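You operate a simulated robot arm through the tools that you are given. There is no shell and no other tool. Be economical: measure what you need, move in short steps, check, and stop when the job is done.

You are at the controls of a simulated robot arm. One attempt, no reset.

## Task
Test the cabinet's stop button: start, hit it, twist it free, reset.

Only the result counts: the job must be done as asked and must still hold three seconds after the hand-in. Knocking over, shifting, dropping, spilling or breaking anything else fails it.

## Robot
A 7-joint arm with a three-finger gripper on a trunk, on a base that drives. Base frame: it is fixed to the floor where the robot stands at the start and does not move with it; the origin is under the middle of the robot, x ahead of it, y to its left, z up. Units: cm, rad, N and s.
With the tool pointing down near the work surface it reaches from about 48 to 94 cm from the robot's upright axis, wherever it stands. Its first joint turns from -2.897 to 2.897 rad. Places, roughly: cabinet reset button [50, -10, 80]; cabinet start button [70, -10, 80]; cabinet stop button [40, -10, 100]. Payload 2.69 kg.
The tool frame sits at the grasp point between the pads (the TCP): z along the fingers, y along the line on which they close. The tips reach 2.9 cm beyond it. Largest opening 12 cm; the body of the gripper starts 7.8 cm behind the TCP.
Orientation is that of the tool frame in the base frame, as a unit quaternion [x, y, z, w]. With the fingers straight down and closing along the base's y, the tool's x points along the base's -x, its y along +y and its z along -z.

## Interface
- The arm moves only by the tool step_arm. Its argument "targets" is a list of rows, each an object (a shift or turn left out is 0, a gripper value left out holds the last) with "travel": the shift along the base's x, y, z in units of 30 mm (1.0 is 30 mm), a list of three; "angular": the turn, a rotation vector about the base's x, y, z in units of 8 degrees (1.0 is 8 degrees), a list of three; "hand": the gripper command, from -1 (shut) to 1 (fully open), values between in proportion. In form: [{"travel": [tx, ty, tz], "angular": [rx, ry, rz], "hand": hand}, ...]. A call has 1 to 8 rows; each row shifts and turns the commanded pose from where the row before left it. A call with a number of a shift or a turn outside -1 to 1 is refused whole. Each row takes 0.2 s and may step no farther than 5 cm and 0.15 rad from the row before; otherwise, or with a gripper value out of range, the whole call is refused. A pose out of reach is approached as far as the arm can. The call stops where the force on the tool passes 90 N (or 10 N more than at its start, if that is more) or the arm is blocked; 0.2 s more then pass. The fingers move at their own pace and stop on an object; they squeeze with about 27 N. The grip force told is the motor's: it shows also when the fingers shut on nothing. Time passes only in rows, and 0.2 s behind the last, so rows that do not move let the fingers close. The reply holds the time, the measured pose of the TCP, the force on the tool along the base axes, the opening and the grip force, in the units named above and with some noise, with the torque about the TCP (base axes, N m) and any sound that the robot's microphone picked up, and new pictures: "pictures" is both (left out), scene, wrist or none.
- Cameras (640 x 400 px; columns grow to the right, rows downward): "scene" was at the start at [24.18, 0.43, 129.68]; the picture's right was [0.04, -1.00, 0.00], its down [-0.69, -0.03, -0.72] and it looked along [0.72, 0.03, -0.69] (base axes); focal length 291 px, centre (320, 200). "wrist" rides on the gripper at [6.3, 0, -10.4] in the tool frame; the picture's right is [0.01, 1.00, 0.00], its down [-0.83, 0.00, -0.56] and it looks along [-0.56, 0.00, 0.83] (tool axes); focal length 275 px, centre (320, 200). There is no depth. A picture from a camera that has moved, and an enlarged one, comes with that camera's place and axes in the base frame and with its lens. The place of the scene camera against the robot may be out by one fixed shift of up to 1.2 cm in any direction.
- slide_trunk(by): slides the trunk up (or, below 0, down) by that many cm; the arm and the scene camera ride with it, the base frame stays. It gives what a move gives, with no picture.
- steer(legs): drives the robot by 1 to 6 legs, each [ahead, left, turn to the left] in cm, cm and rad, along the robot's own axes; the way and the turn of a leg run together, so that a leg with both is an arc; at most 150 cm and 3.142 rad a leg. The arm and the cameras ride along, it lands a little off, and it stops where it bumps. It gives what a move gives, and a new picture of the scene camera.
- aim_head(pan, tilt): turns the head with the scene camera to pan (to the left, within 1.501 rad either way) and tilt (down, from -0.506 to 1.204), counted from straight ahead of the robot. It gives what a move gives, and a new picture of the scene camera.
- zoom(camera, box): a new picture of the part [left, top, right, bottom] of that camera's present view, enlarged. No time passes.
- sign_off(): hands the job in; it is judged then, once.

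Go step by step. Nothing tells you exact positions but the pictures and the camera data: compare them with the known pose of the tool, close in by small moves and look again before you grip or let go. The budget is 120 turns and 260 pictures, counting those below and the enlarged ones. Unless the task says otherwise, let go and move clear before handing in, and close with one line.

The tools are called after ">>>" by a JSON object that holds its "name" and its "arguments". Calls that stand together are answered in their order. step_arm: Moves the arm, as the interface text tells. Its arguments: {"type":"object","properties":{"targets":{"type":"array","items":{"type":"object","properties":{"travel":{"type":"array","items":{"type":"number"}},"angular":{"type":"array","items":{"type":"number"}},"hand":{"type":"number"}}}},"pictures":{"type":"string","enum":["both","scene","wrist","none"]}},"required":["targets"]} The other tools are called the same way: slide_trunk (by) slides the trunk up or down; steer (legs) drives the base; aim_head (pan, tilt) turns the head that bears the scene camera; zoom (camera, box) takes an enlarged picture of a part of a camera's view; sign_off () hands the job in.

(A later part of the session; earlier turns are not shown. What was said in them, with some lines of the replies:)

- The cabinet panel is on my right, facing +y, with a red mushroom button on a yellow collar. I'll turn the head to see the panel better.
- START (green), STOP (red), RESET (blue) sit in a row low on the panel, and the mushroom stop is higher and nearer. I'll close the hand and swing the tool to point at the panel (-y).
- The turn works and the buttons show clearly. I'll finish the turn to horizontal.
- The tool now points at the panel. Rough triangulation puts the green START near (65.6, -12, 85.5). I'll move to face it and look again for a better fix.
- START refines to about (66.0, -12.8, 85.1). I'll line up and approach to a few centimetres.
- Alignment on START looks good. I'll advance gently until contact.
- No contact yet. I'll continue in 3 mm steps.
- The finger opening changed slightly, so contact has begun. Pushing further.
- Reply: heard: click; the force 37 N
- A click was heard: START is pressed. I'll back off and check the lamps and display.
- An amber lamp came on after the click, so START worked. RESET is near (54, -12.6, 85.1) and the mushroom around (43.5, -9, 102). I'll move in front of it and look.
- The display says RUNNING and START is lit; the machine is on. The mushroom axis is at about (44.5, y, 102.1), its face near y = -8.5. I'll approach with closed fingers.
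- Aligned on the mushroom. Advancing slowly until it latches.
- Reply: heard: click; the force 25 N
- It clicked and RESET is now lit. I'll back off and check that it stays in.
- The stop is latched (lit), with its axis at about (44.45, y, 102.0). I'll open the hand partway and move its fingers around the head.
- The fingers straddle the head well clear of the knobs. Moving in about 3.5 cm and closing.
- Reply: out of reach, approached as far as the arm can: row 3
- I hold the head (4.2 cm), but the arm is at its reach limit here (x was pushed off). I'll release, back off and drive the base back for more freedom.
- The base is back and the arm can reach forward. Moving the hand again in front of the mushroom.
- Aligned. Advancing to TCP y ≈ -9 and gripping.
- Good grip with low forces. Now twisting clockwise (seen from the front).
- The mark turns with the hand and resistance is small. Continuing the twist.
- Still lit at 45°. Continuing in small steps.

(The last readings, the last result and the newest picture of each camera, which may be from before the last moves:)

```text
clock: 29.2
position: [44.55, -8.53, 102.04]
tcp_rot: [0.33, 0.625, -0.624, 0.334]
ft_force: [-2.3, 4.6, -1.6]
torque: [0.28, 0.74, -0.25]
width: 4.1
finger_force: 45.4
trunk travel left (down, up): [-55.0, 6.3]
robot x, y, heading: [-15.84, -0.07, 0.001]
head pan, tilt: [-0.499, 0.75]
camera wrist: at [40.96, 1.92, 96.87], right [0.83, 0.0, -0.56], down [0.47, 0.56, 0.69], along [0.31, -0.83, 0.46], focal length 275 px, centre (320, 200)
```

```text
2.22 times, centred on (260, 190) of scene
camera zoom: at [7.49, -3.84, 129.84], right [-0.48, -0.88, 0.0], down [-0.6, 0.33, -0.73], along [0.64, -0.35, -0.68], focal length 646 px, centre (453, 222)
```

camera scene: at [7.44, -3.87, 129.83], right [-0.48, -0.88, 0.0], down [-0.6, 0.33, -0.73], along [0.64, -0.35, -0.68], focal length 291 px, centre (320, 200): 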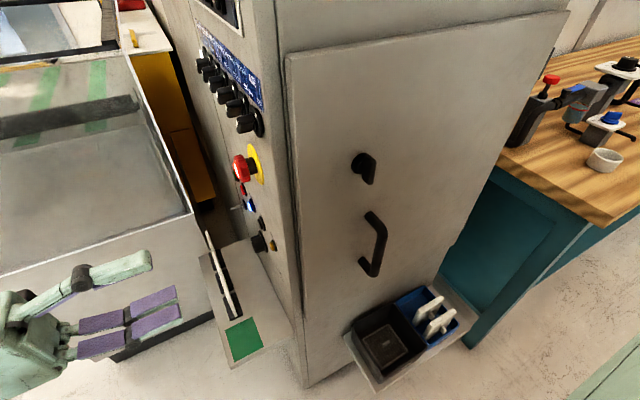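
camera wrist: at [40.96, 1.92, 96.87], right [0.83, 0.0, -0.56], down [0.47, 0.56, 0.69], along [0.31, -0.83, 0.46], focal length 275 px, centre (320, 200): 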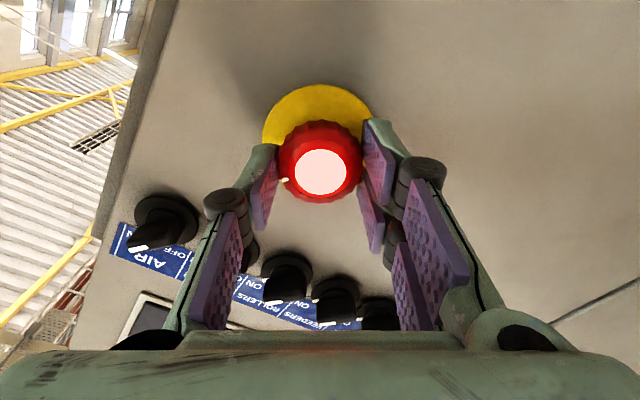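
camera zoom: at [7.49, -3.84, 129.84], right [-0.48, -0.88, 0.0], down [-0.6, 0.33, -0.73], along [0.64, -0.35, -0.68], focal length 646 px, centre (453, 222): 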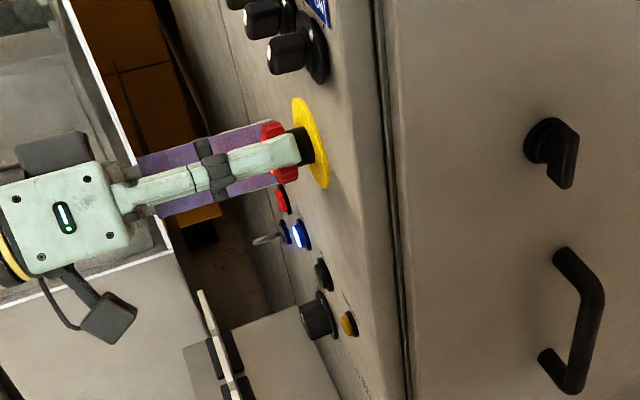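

The knob seems to have reached about 45° and the fingers slip slightly. My grip may be holding it in axially, so I'll let the hand ease outward while it's twisted.

>>> {"name": "step_arm", "arguments": {"targets": [{"travel": [0, 0.08, 0]}, {"travel": [0, 0.08, 0]}, {"travel": [0, 0.08, 0]}], "pictures": "wrist"}}

>>> {"name": "zoom", "arguments": {"camera": "wrist", "box": [220, 60, 420, 220]}}

```text
clock: 30.0
position: [44.65, -8.13, 102.09]
tcp_rot: [-0.332, -0.624, 0.625, -0.332]
ft_force: [11.6, -24.0, 8.9]
torque: [-1.02, 0.18, 0.76]
width: 4.07
finger_force: 44.9
trunk travel left (down, up): [-55.0, 6.3]
robot x, y, heading: [-15.99, 0.34, 0.003]
head pan, tilt: [-0.499, 0.75]
camera wrist: at [40.99, 2.28, 96.9], right [0.83, 0.0, -0.56], down [0.47, 0.56, 0.69], along [0.31, -0.83, 0.46], focal length 275 px, centre (320, 200)
```

wrist: 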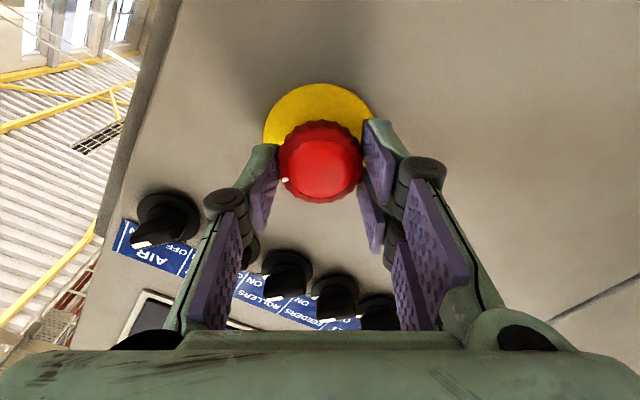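

```text
2.50 times, centred on (320, 140) of wrist
camera zoom: at [40.99, 2.28, 96.9], right [0.83, 0.0, -0.56], down [0.47, 0.56, 0.69], along [0.31, -0.83, 0.46], focal length 688 px, centre (320, 350)
```

zoom: 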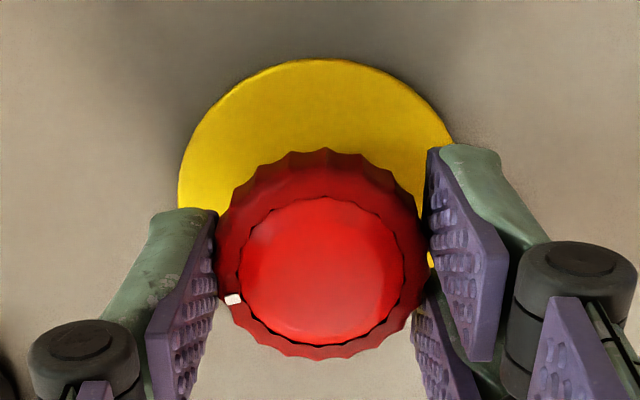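

The light went out and the head is at its outer stop: it seems released. I'll open and back off straight to check.

>>> {"name": "step_arm", "arguments": {"targets": [{"hand": 0.17}, {}, {}, {"travel": [0, 0.5, 0]}, {"travel": [0, 1, 0]}, {"travel": [0, 1, 0]}, {"travel": [0, 1, 0]}, {"travel": [0, 1, 0]}]}}

>>> {"name": "zoom", "arguments": {"camera": "wrist", "box": [160, 0, 480, 200]}}

```text
clock: 31.8
position: [44.47, 5.57, 102.38]
tcp_rot: [-0.331, -0.624, 0.625, -0.333]
ft_force: [-0.5, 0.3, -0.8]
torque: [0.01, -0.02, -0.02]
width: 7.02
finger_force: 0.0
trunk travel left (down, up): [-55.0, 6.3]
robot x, y, heading: [-15.94, 0.5, -0.005]
head pan, tilt: [-0.499, 0.75]
camera scene: at [7.47, -3.87, 129.82], right [-0.48, -0.88, 0.0], down [-0.6, 0.33, -0.73], along [0.64, -0.35, -0.68], focal length 291 px, centre (320, 200)
camera wrist: at [40.83, 16.03, 97.11], right [0.83, 0.0, -0.56], down [0.47, 0.56, 0.69], along [0.31, -0.83, 0.46], focal length 275 px, centre (320, 200)
```

scene: 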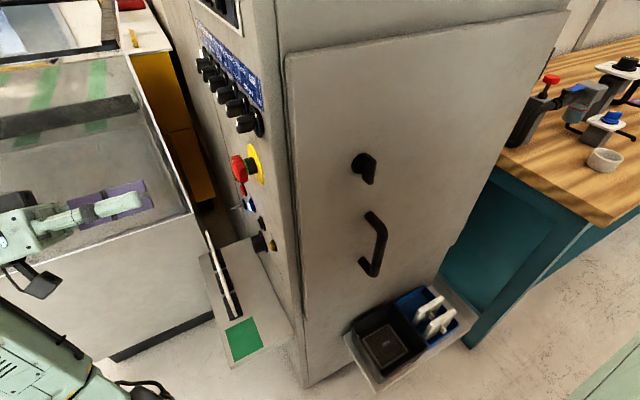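
wrist: 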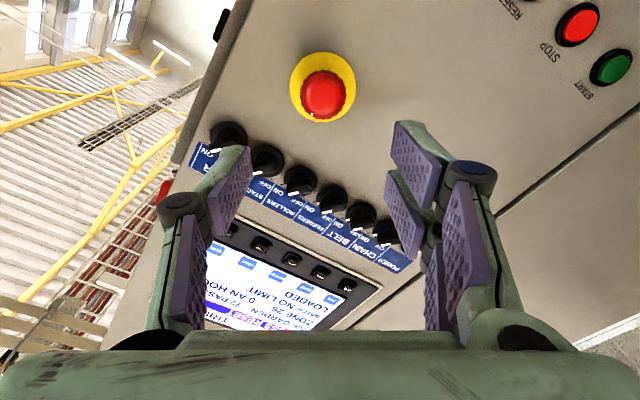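

```text
2.00 times, centred on (320, 100) of wrist
camera zoom: at [40.83, 16.03, 97.11], right [0.83, 0.0, -0.56], down [0.47, 0.56, 0.69], along [0.31, -0.83, 0.46], focal length 551 px, centre (320, 400)
```

zoom: 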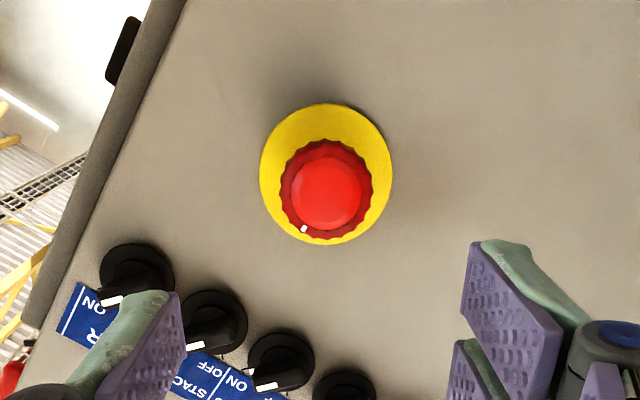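

The stop is released (mark back on top, lamp off) and RESET is still lit. I'll turn the hand back, close it and move in front of RESET (54, ·, 85.1).

>>> {"name": "step_arm", "arguments": {"targets": [{"travel": [0.45, 0.1, -0.8], "angular": [0, 1, 0], "hand": -1}, {"travel": [0.45, 0, -0.8], "angular": [0, 1, 0]}, {"travel": [0.45, 0, -0.8], "angular": [0, 1, 0]}, {"travel": [0.45, 0, -0.8], "angular": [0, 1, 0]}, {"travel": [0.45, 0, -0.8], "angular": [0, 1, 0]}, {"travel": [0.45, 0, -0.8], "angular": [0, 1, 0]}, {"travel": [0.45, 0, -0.9], "angular": [0, 1, 0]}, {}], "pictures": "wrist"}}

>>> {"name": "zoom", "arguments": {"camera": "wrist", "box": [160, 0, 480, 200]}}

```text
clock: 33.6
position: [54.09, 6.01, 85.03]
tcp_rot: [-0.001, 0.707, -0.707, -0.001]
ft_force: [-0.4, -0.5, -0.4]
torque: [-0.02, 0.0, 0.0]
width: 0.01
finger_force: 26.4
trunk travel left (down, up): [-55.0, 6.3]
robot x, y, heading: [-15.73, 0.22, 0.002]
head pan, tilt: [-0.499, 0.75]
camera wrist: at [47.7, 16.47, 85.11], right [-0.01, 0.0, -1.0], down [0.83, 0.56, -0.01], along [0.56, -0.83, 0.0], focal length 275 px, centre (320, 200)
```

wrist: 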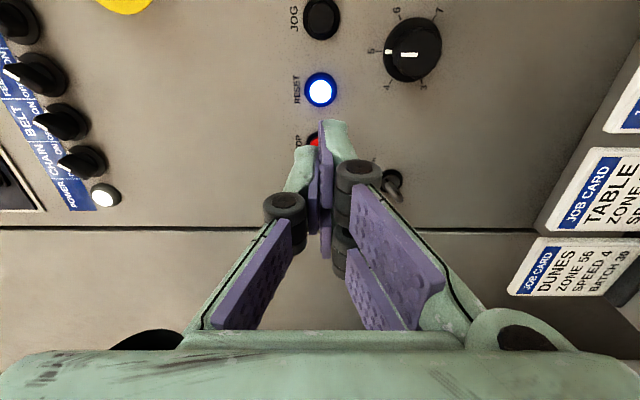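

```text
2.00 times, centred on (320, 100) of wrist
camera zoom: at [47.7, 16.47, 85.11], right [-0.01, 0.0, -1.0], down [0.83, 0.56, -0.01], along [0.56, -0.83, 0.0], focal length 551 px, centre (320, 400)
```

zoom: 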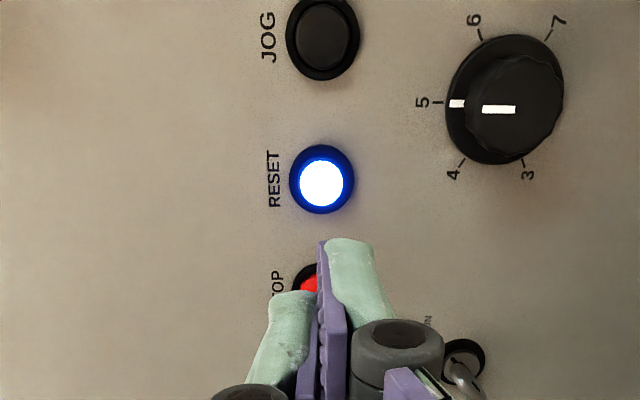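

Aligned with RESET. Advancing, slowing near contact (expected TCP y ≈ -9.6).

>>> {"name": "step_arm", "arguments": {"targets": [{"travel": [0, -1, 0]}, {"travel": [0, -1, 0]}, {"travel": [0, -1, 0]}, {"travel": [0, -1, 0]}, {"travel": [0, -0.6, 0]}, {"travel": [0, -0.3, 0]}], "pictures": "wrist"}}

```text
clock: 35.0
position: [53.79, -8.72, 84.94]
tcp_rot: [-0.001, 0.707, -0.707, 0.001]
ft_force: [0.5, 0.0, 0.5]
torque: [0.01, -0.02, 0.01]
width: 0.0
finger_force: 26.9
trunk travel left (down, up): [-55.0, 6.3]
robot x, y, heading: [-15.6, 0.06, 0.001]
head pan, tilt: [-0.499, 0.75]
camera wrist: at [47.48, 1.68, 85.0], right [-0.01, 0.0, -1.0], down [0.83, 0.56, 0.0], along [0.56, -0.83, 0.0], focal length 275 px, centre (320, 200)
```

wrist: 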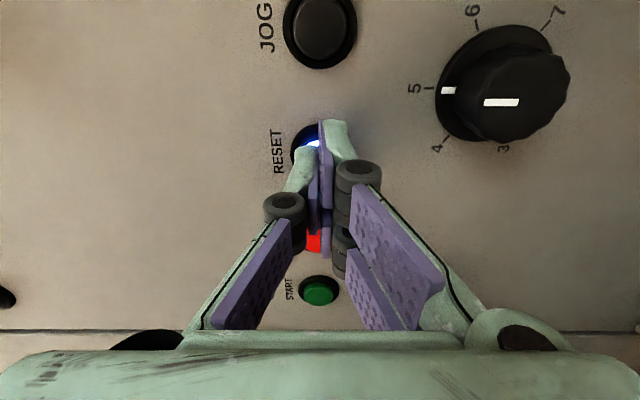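

>>> {"name": "step_arm", "arguments": {"targets": [{"travel": [0.05, -0.1, 0.03]}, {"travel": [0, -0.1, 0]}, {"travel": [0, -0.1, 0]}, {"travel": [0, -0.1, 0]}, {"travel": [0, -0.1, 0]}], "pictures": "wrist"}}

```text
clock: 36.2
position: [54.03, -9.96, 85.07]
tcp_rot: [0.002, -0.706, 0.708, -0.003]
ft_force: [-10.1, 24.5, -2.9]
torque: [0.13, 0.01, -0.3]
width: 0.63
finger_force: 28.7
trunk travel left (down, up): [-55.0, 6.3]
robot x, y, heading: [-15.66, 0.1, 0.002]
head pan, tilt: [-0.499, 0.75]
heard: click
camera wrist: at [47.66, 0.5, 85.05], right [0.0, 0.0, -1.0], down [0.83, 0.56, -0.01], along [0.56, -0.83, 0.0], focal length 275 px, centre (320, 200)
```

wrist: 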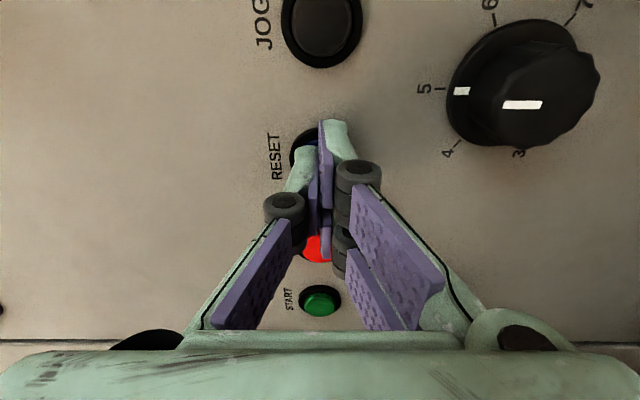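

RESET clicked and its lamp went out. Backing off and checking the display and lamps.

>>> {"name": "step_arm", "arguments": {"targets": [{"travel": [0, 0.5, 0]}, {"travel": [0, 1, 0]}, {"travel": [0, 1, 0]}, {"travel": [0, 1, 0]}, {"travel": [-0.6, 1, 1]}, {"travel": [-0.6, 1, 1]}, {"travel": [-0.6, 1, 1]}, {"travel": [-0.6, 1, 1]}]}}

>>> {"name": "zoom", "arguments": {"camera": "wrist", "box": [0, 0, 320, 250]}}

>>> {"name": "step_arm", "arguments": {"targets": [{"travel": [-0.6, 1, 0.8]}, {"travel": [-0.6, 0.5, 0.8]}, {}, {}, {}], "pictures": "both"}}

>>> {"name": "zoom", "arguments": {"camera": "wrist", "box": [0, 0, 320, 250]}}

```text
clock: 38.0
position: [46.73, 12.14, 96.9]
tcp_rot: [0.001, -0.707, 0.707, 0.0]
ft_force: [-0.5, -0.5, 0.9]
torque: [-0.01, -0.05, -0.03]
width: 0.0
finger_force: 28.5
trunk travel left (down, up): [-55.0, 6.3]
robot x, y, heading: [-15.48, 0.11, -0.0]
head pan, tilt: [-0.499, 0.75]
camera scene: at [7.46, -3.86, 129.82], right [-0.48, -0.88, 0.0], down [-0.6, 0.33, -0.73], along [0.64, -0.35, -0.68], focal length 291 px, centre (320, 200)
camera wrist: at [40.48, 22.65, 96.99], right [-0.01, 0.0, -1.0], down [0.83, 0.56, 0.0], along [0.56, -0.83, 0.0], focal length 275 px, centre (320, 200)
```

scene: 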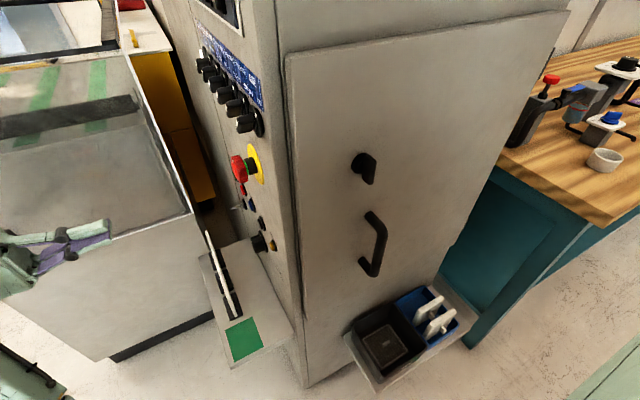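
wrist: 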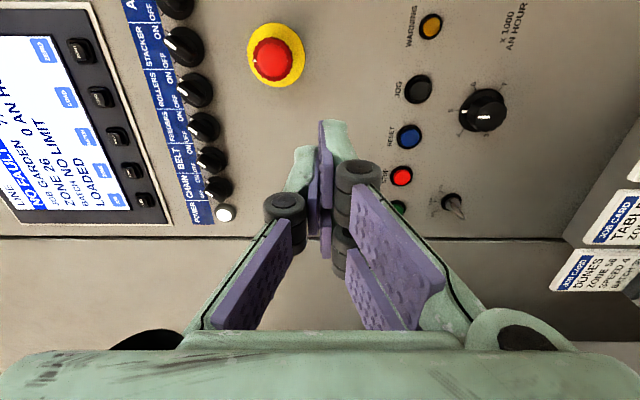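

```text
1.60 times, centred on (160, 125) of wrist
camera zoom: at [40.48, 22.65, 96.99], right [-0.01, 0.0, -1.0], down [0.83, 0.56, 0.0], along [0.56, -0.83, 0.0], focal length 440 px, centre (576, 320)
```

zoom: 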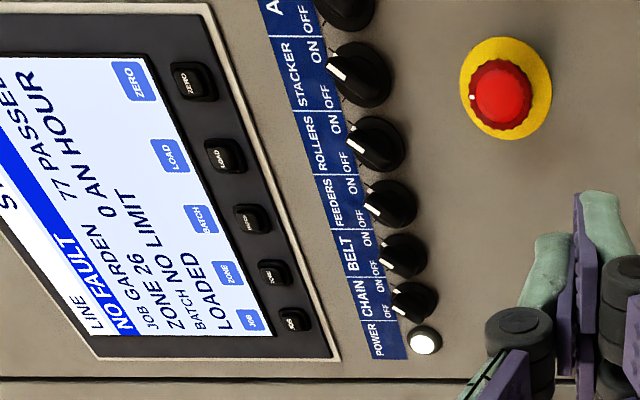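

```text
clock: 39.2
position: [43.27, 16.53, 101.59]
tcp_rot: [0.0, 0.707, -0.707, 0.001]
ft_force: [0.5, -0.2, -0.2]
torque: [-0.01, -0.02, 0.03]
width: 0.0
finger_force: 28.3
trunk travel left (down, up): [-55.0, 6.3]
robot x, y, heading: [-16.07, 0.09, 0.005]
head pan, tilt: [-0.499, 0.75]
camera scene: at [7.47, -3.87, 129.82], right [-0.48, -0.88, 0.0], down [-0.6, 0.33, -0.73], along [0.64, -0.35, -0.68], focal length 291 px, centre (320, 200)
camera wrist: at [36.93, 27.04, 101.74], right [-0.01, 0.0, -1.0], down [0.83, 0.56, 0.0], along [0.56, -0.83, 0.0], focal length 275 px, centre (320, 200)
```

scene: 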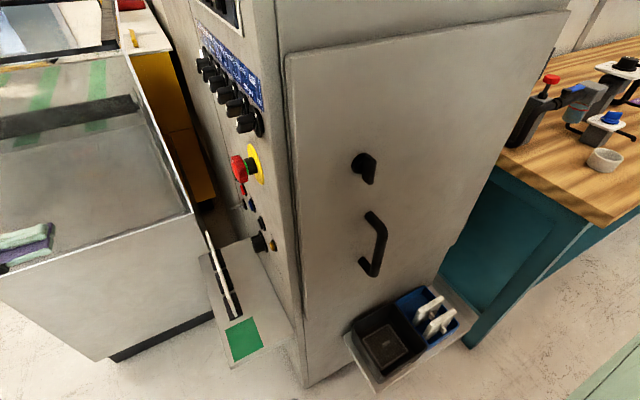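
wrist: 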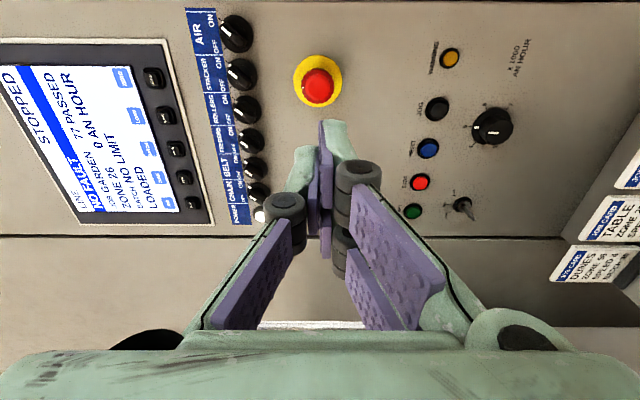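

```text
1.60 times, centred on (160, 125) of wrist
camera zoom: at [36.93, 27.04, 101.74], right [-0.01, 0.0, -1.0], down [0.83, 0.56, 0.0], along [0.56, -0.83, 0.0], focal length 440 px, centre (576, 320)
```

zoom: 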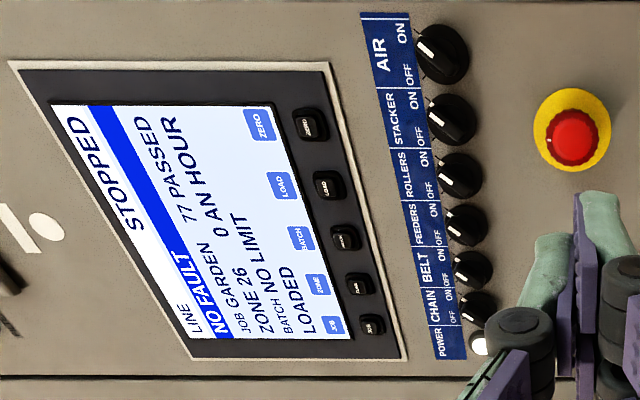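

The display now reads LINE STOPPED, NO FAULT. The mushroom is released, the RESET lamp is off and the arm is clear, so I'm handing in.

>>> {"name": "sign_off", "arguments": {}}

```text
The job is handed in.
```

The stop-button test is done: I started the line, hit the stop button, twisted it free and reset it. The display now reads LINE STOPPED, NO FAULT, and the arm is clear of the cabinet.
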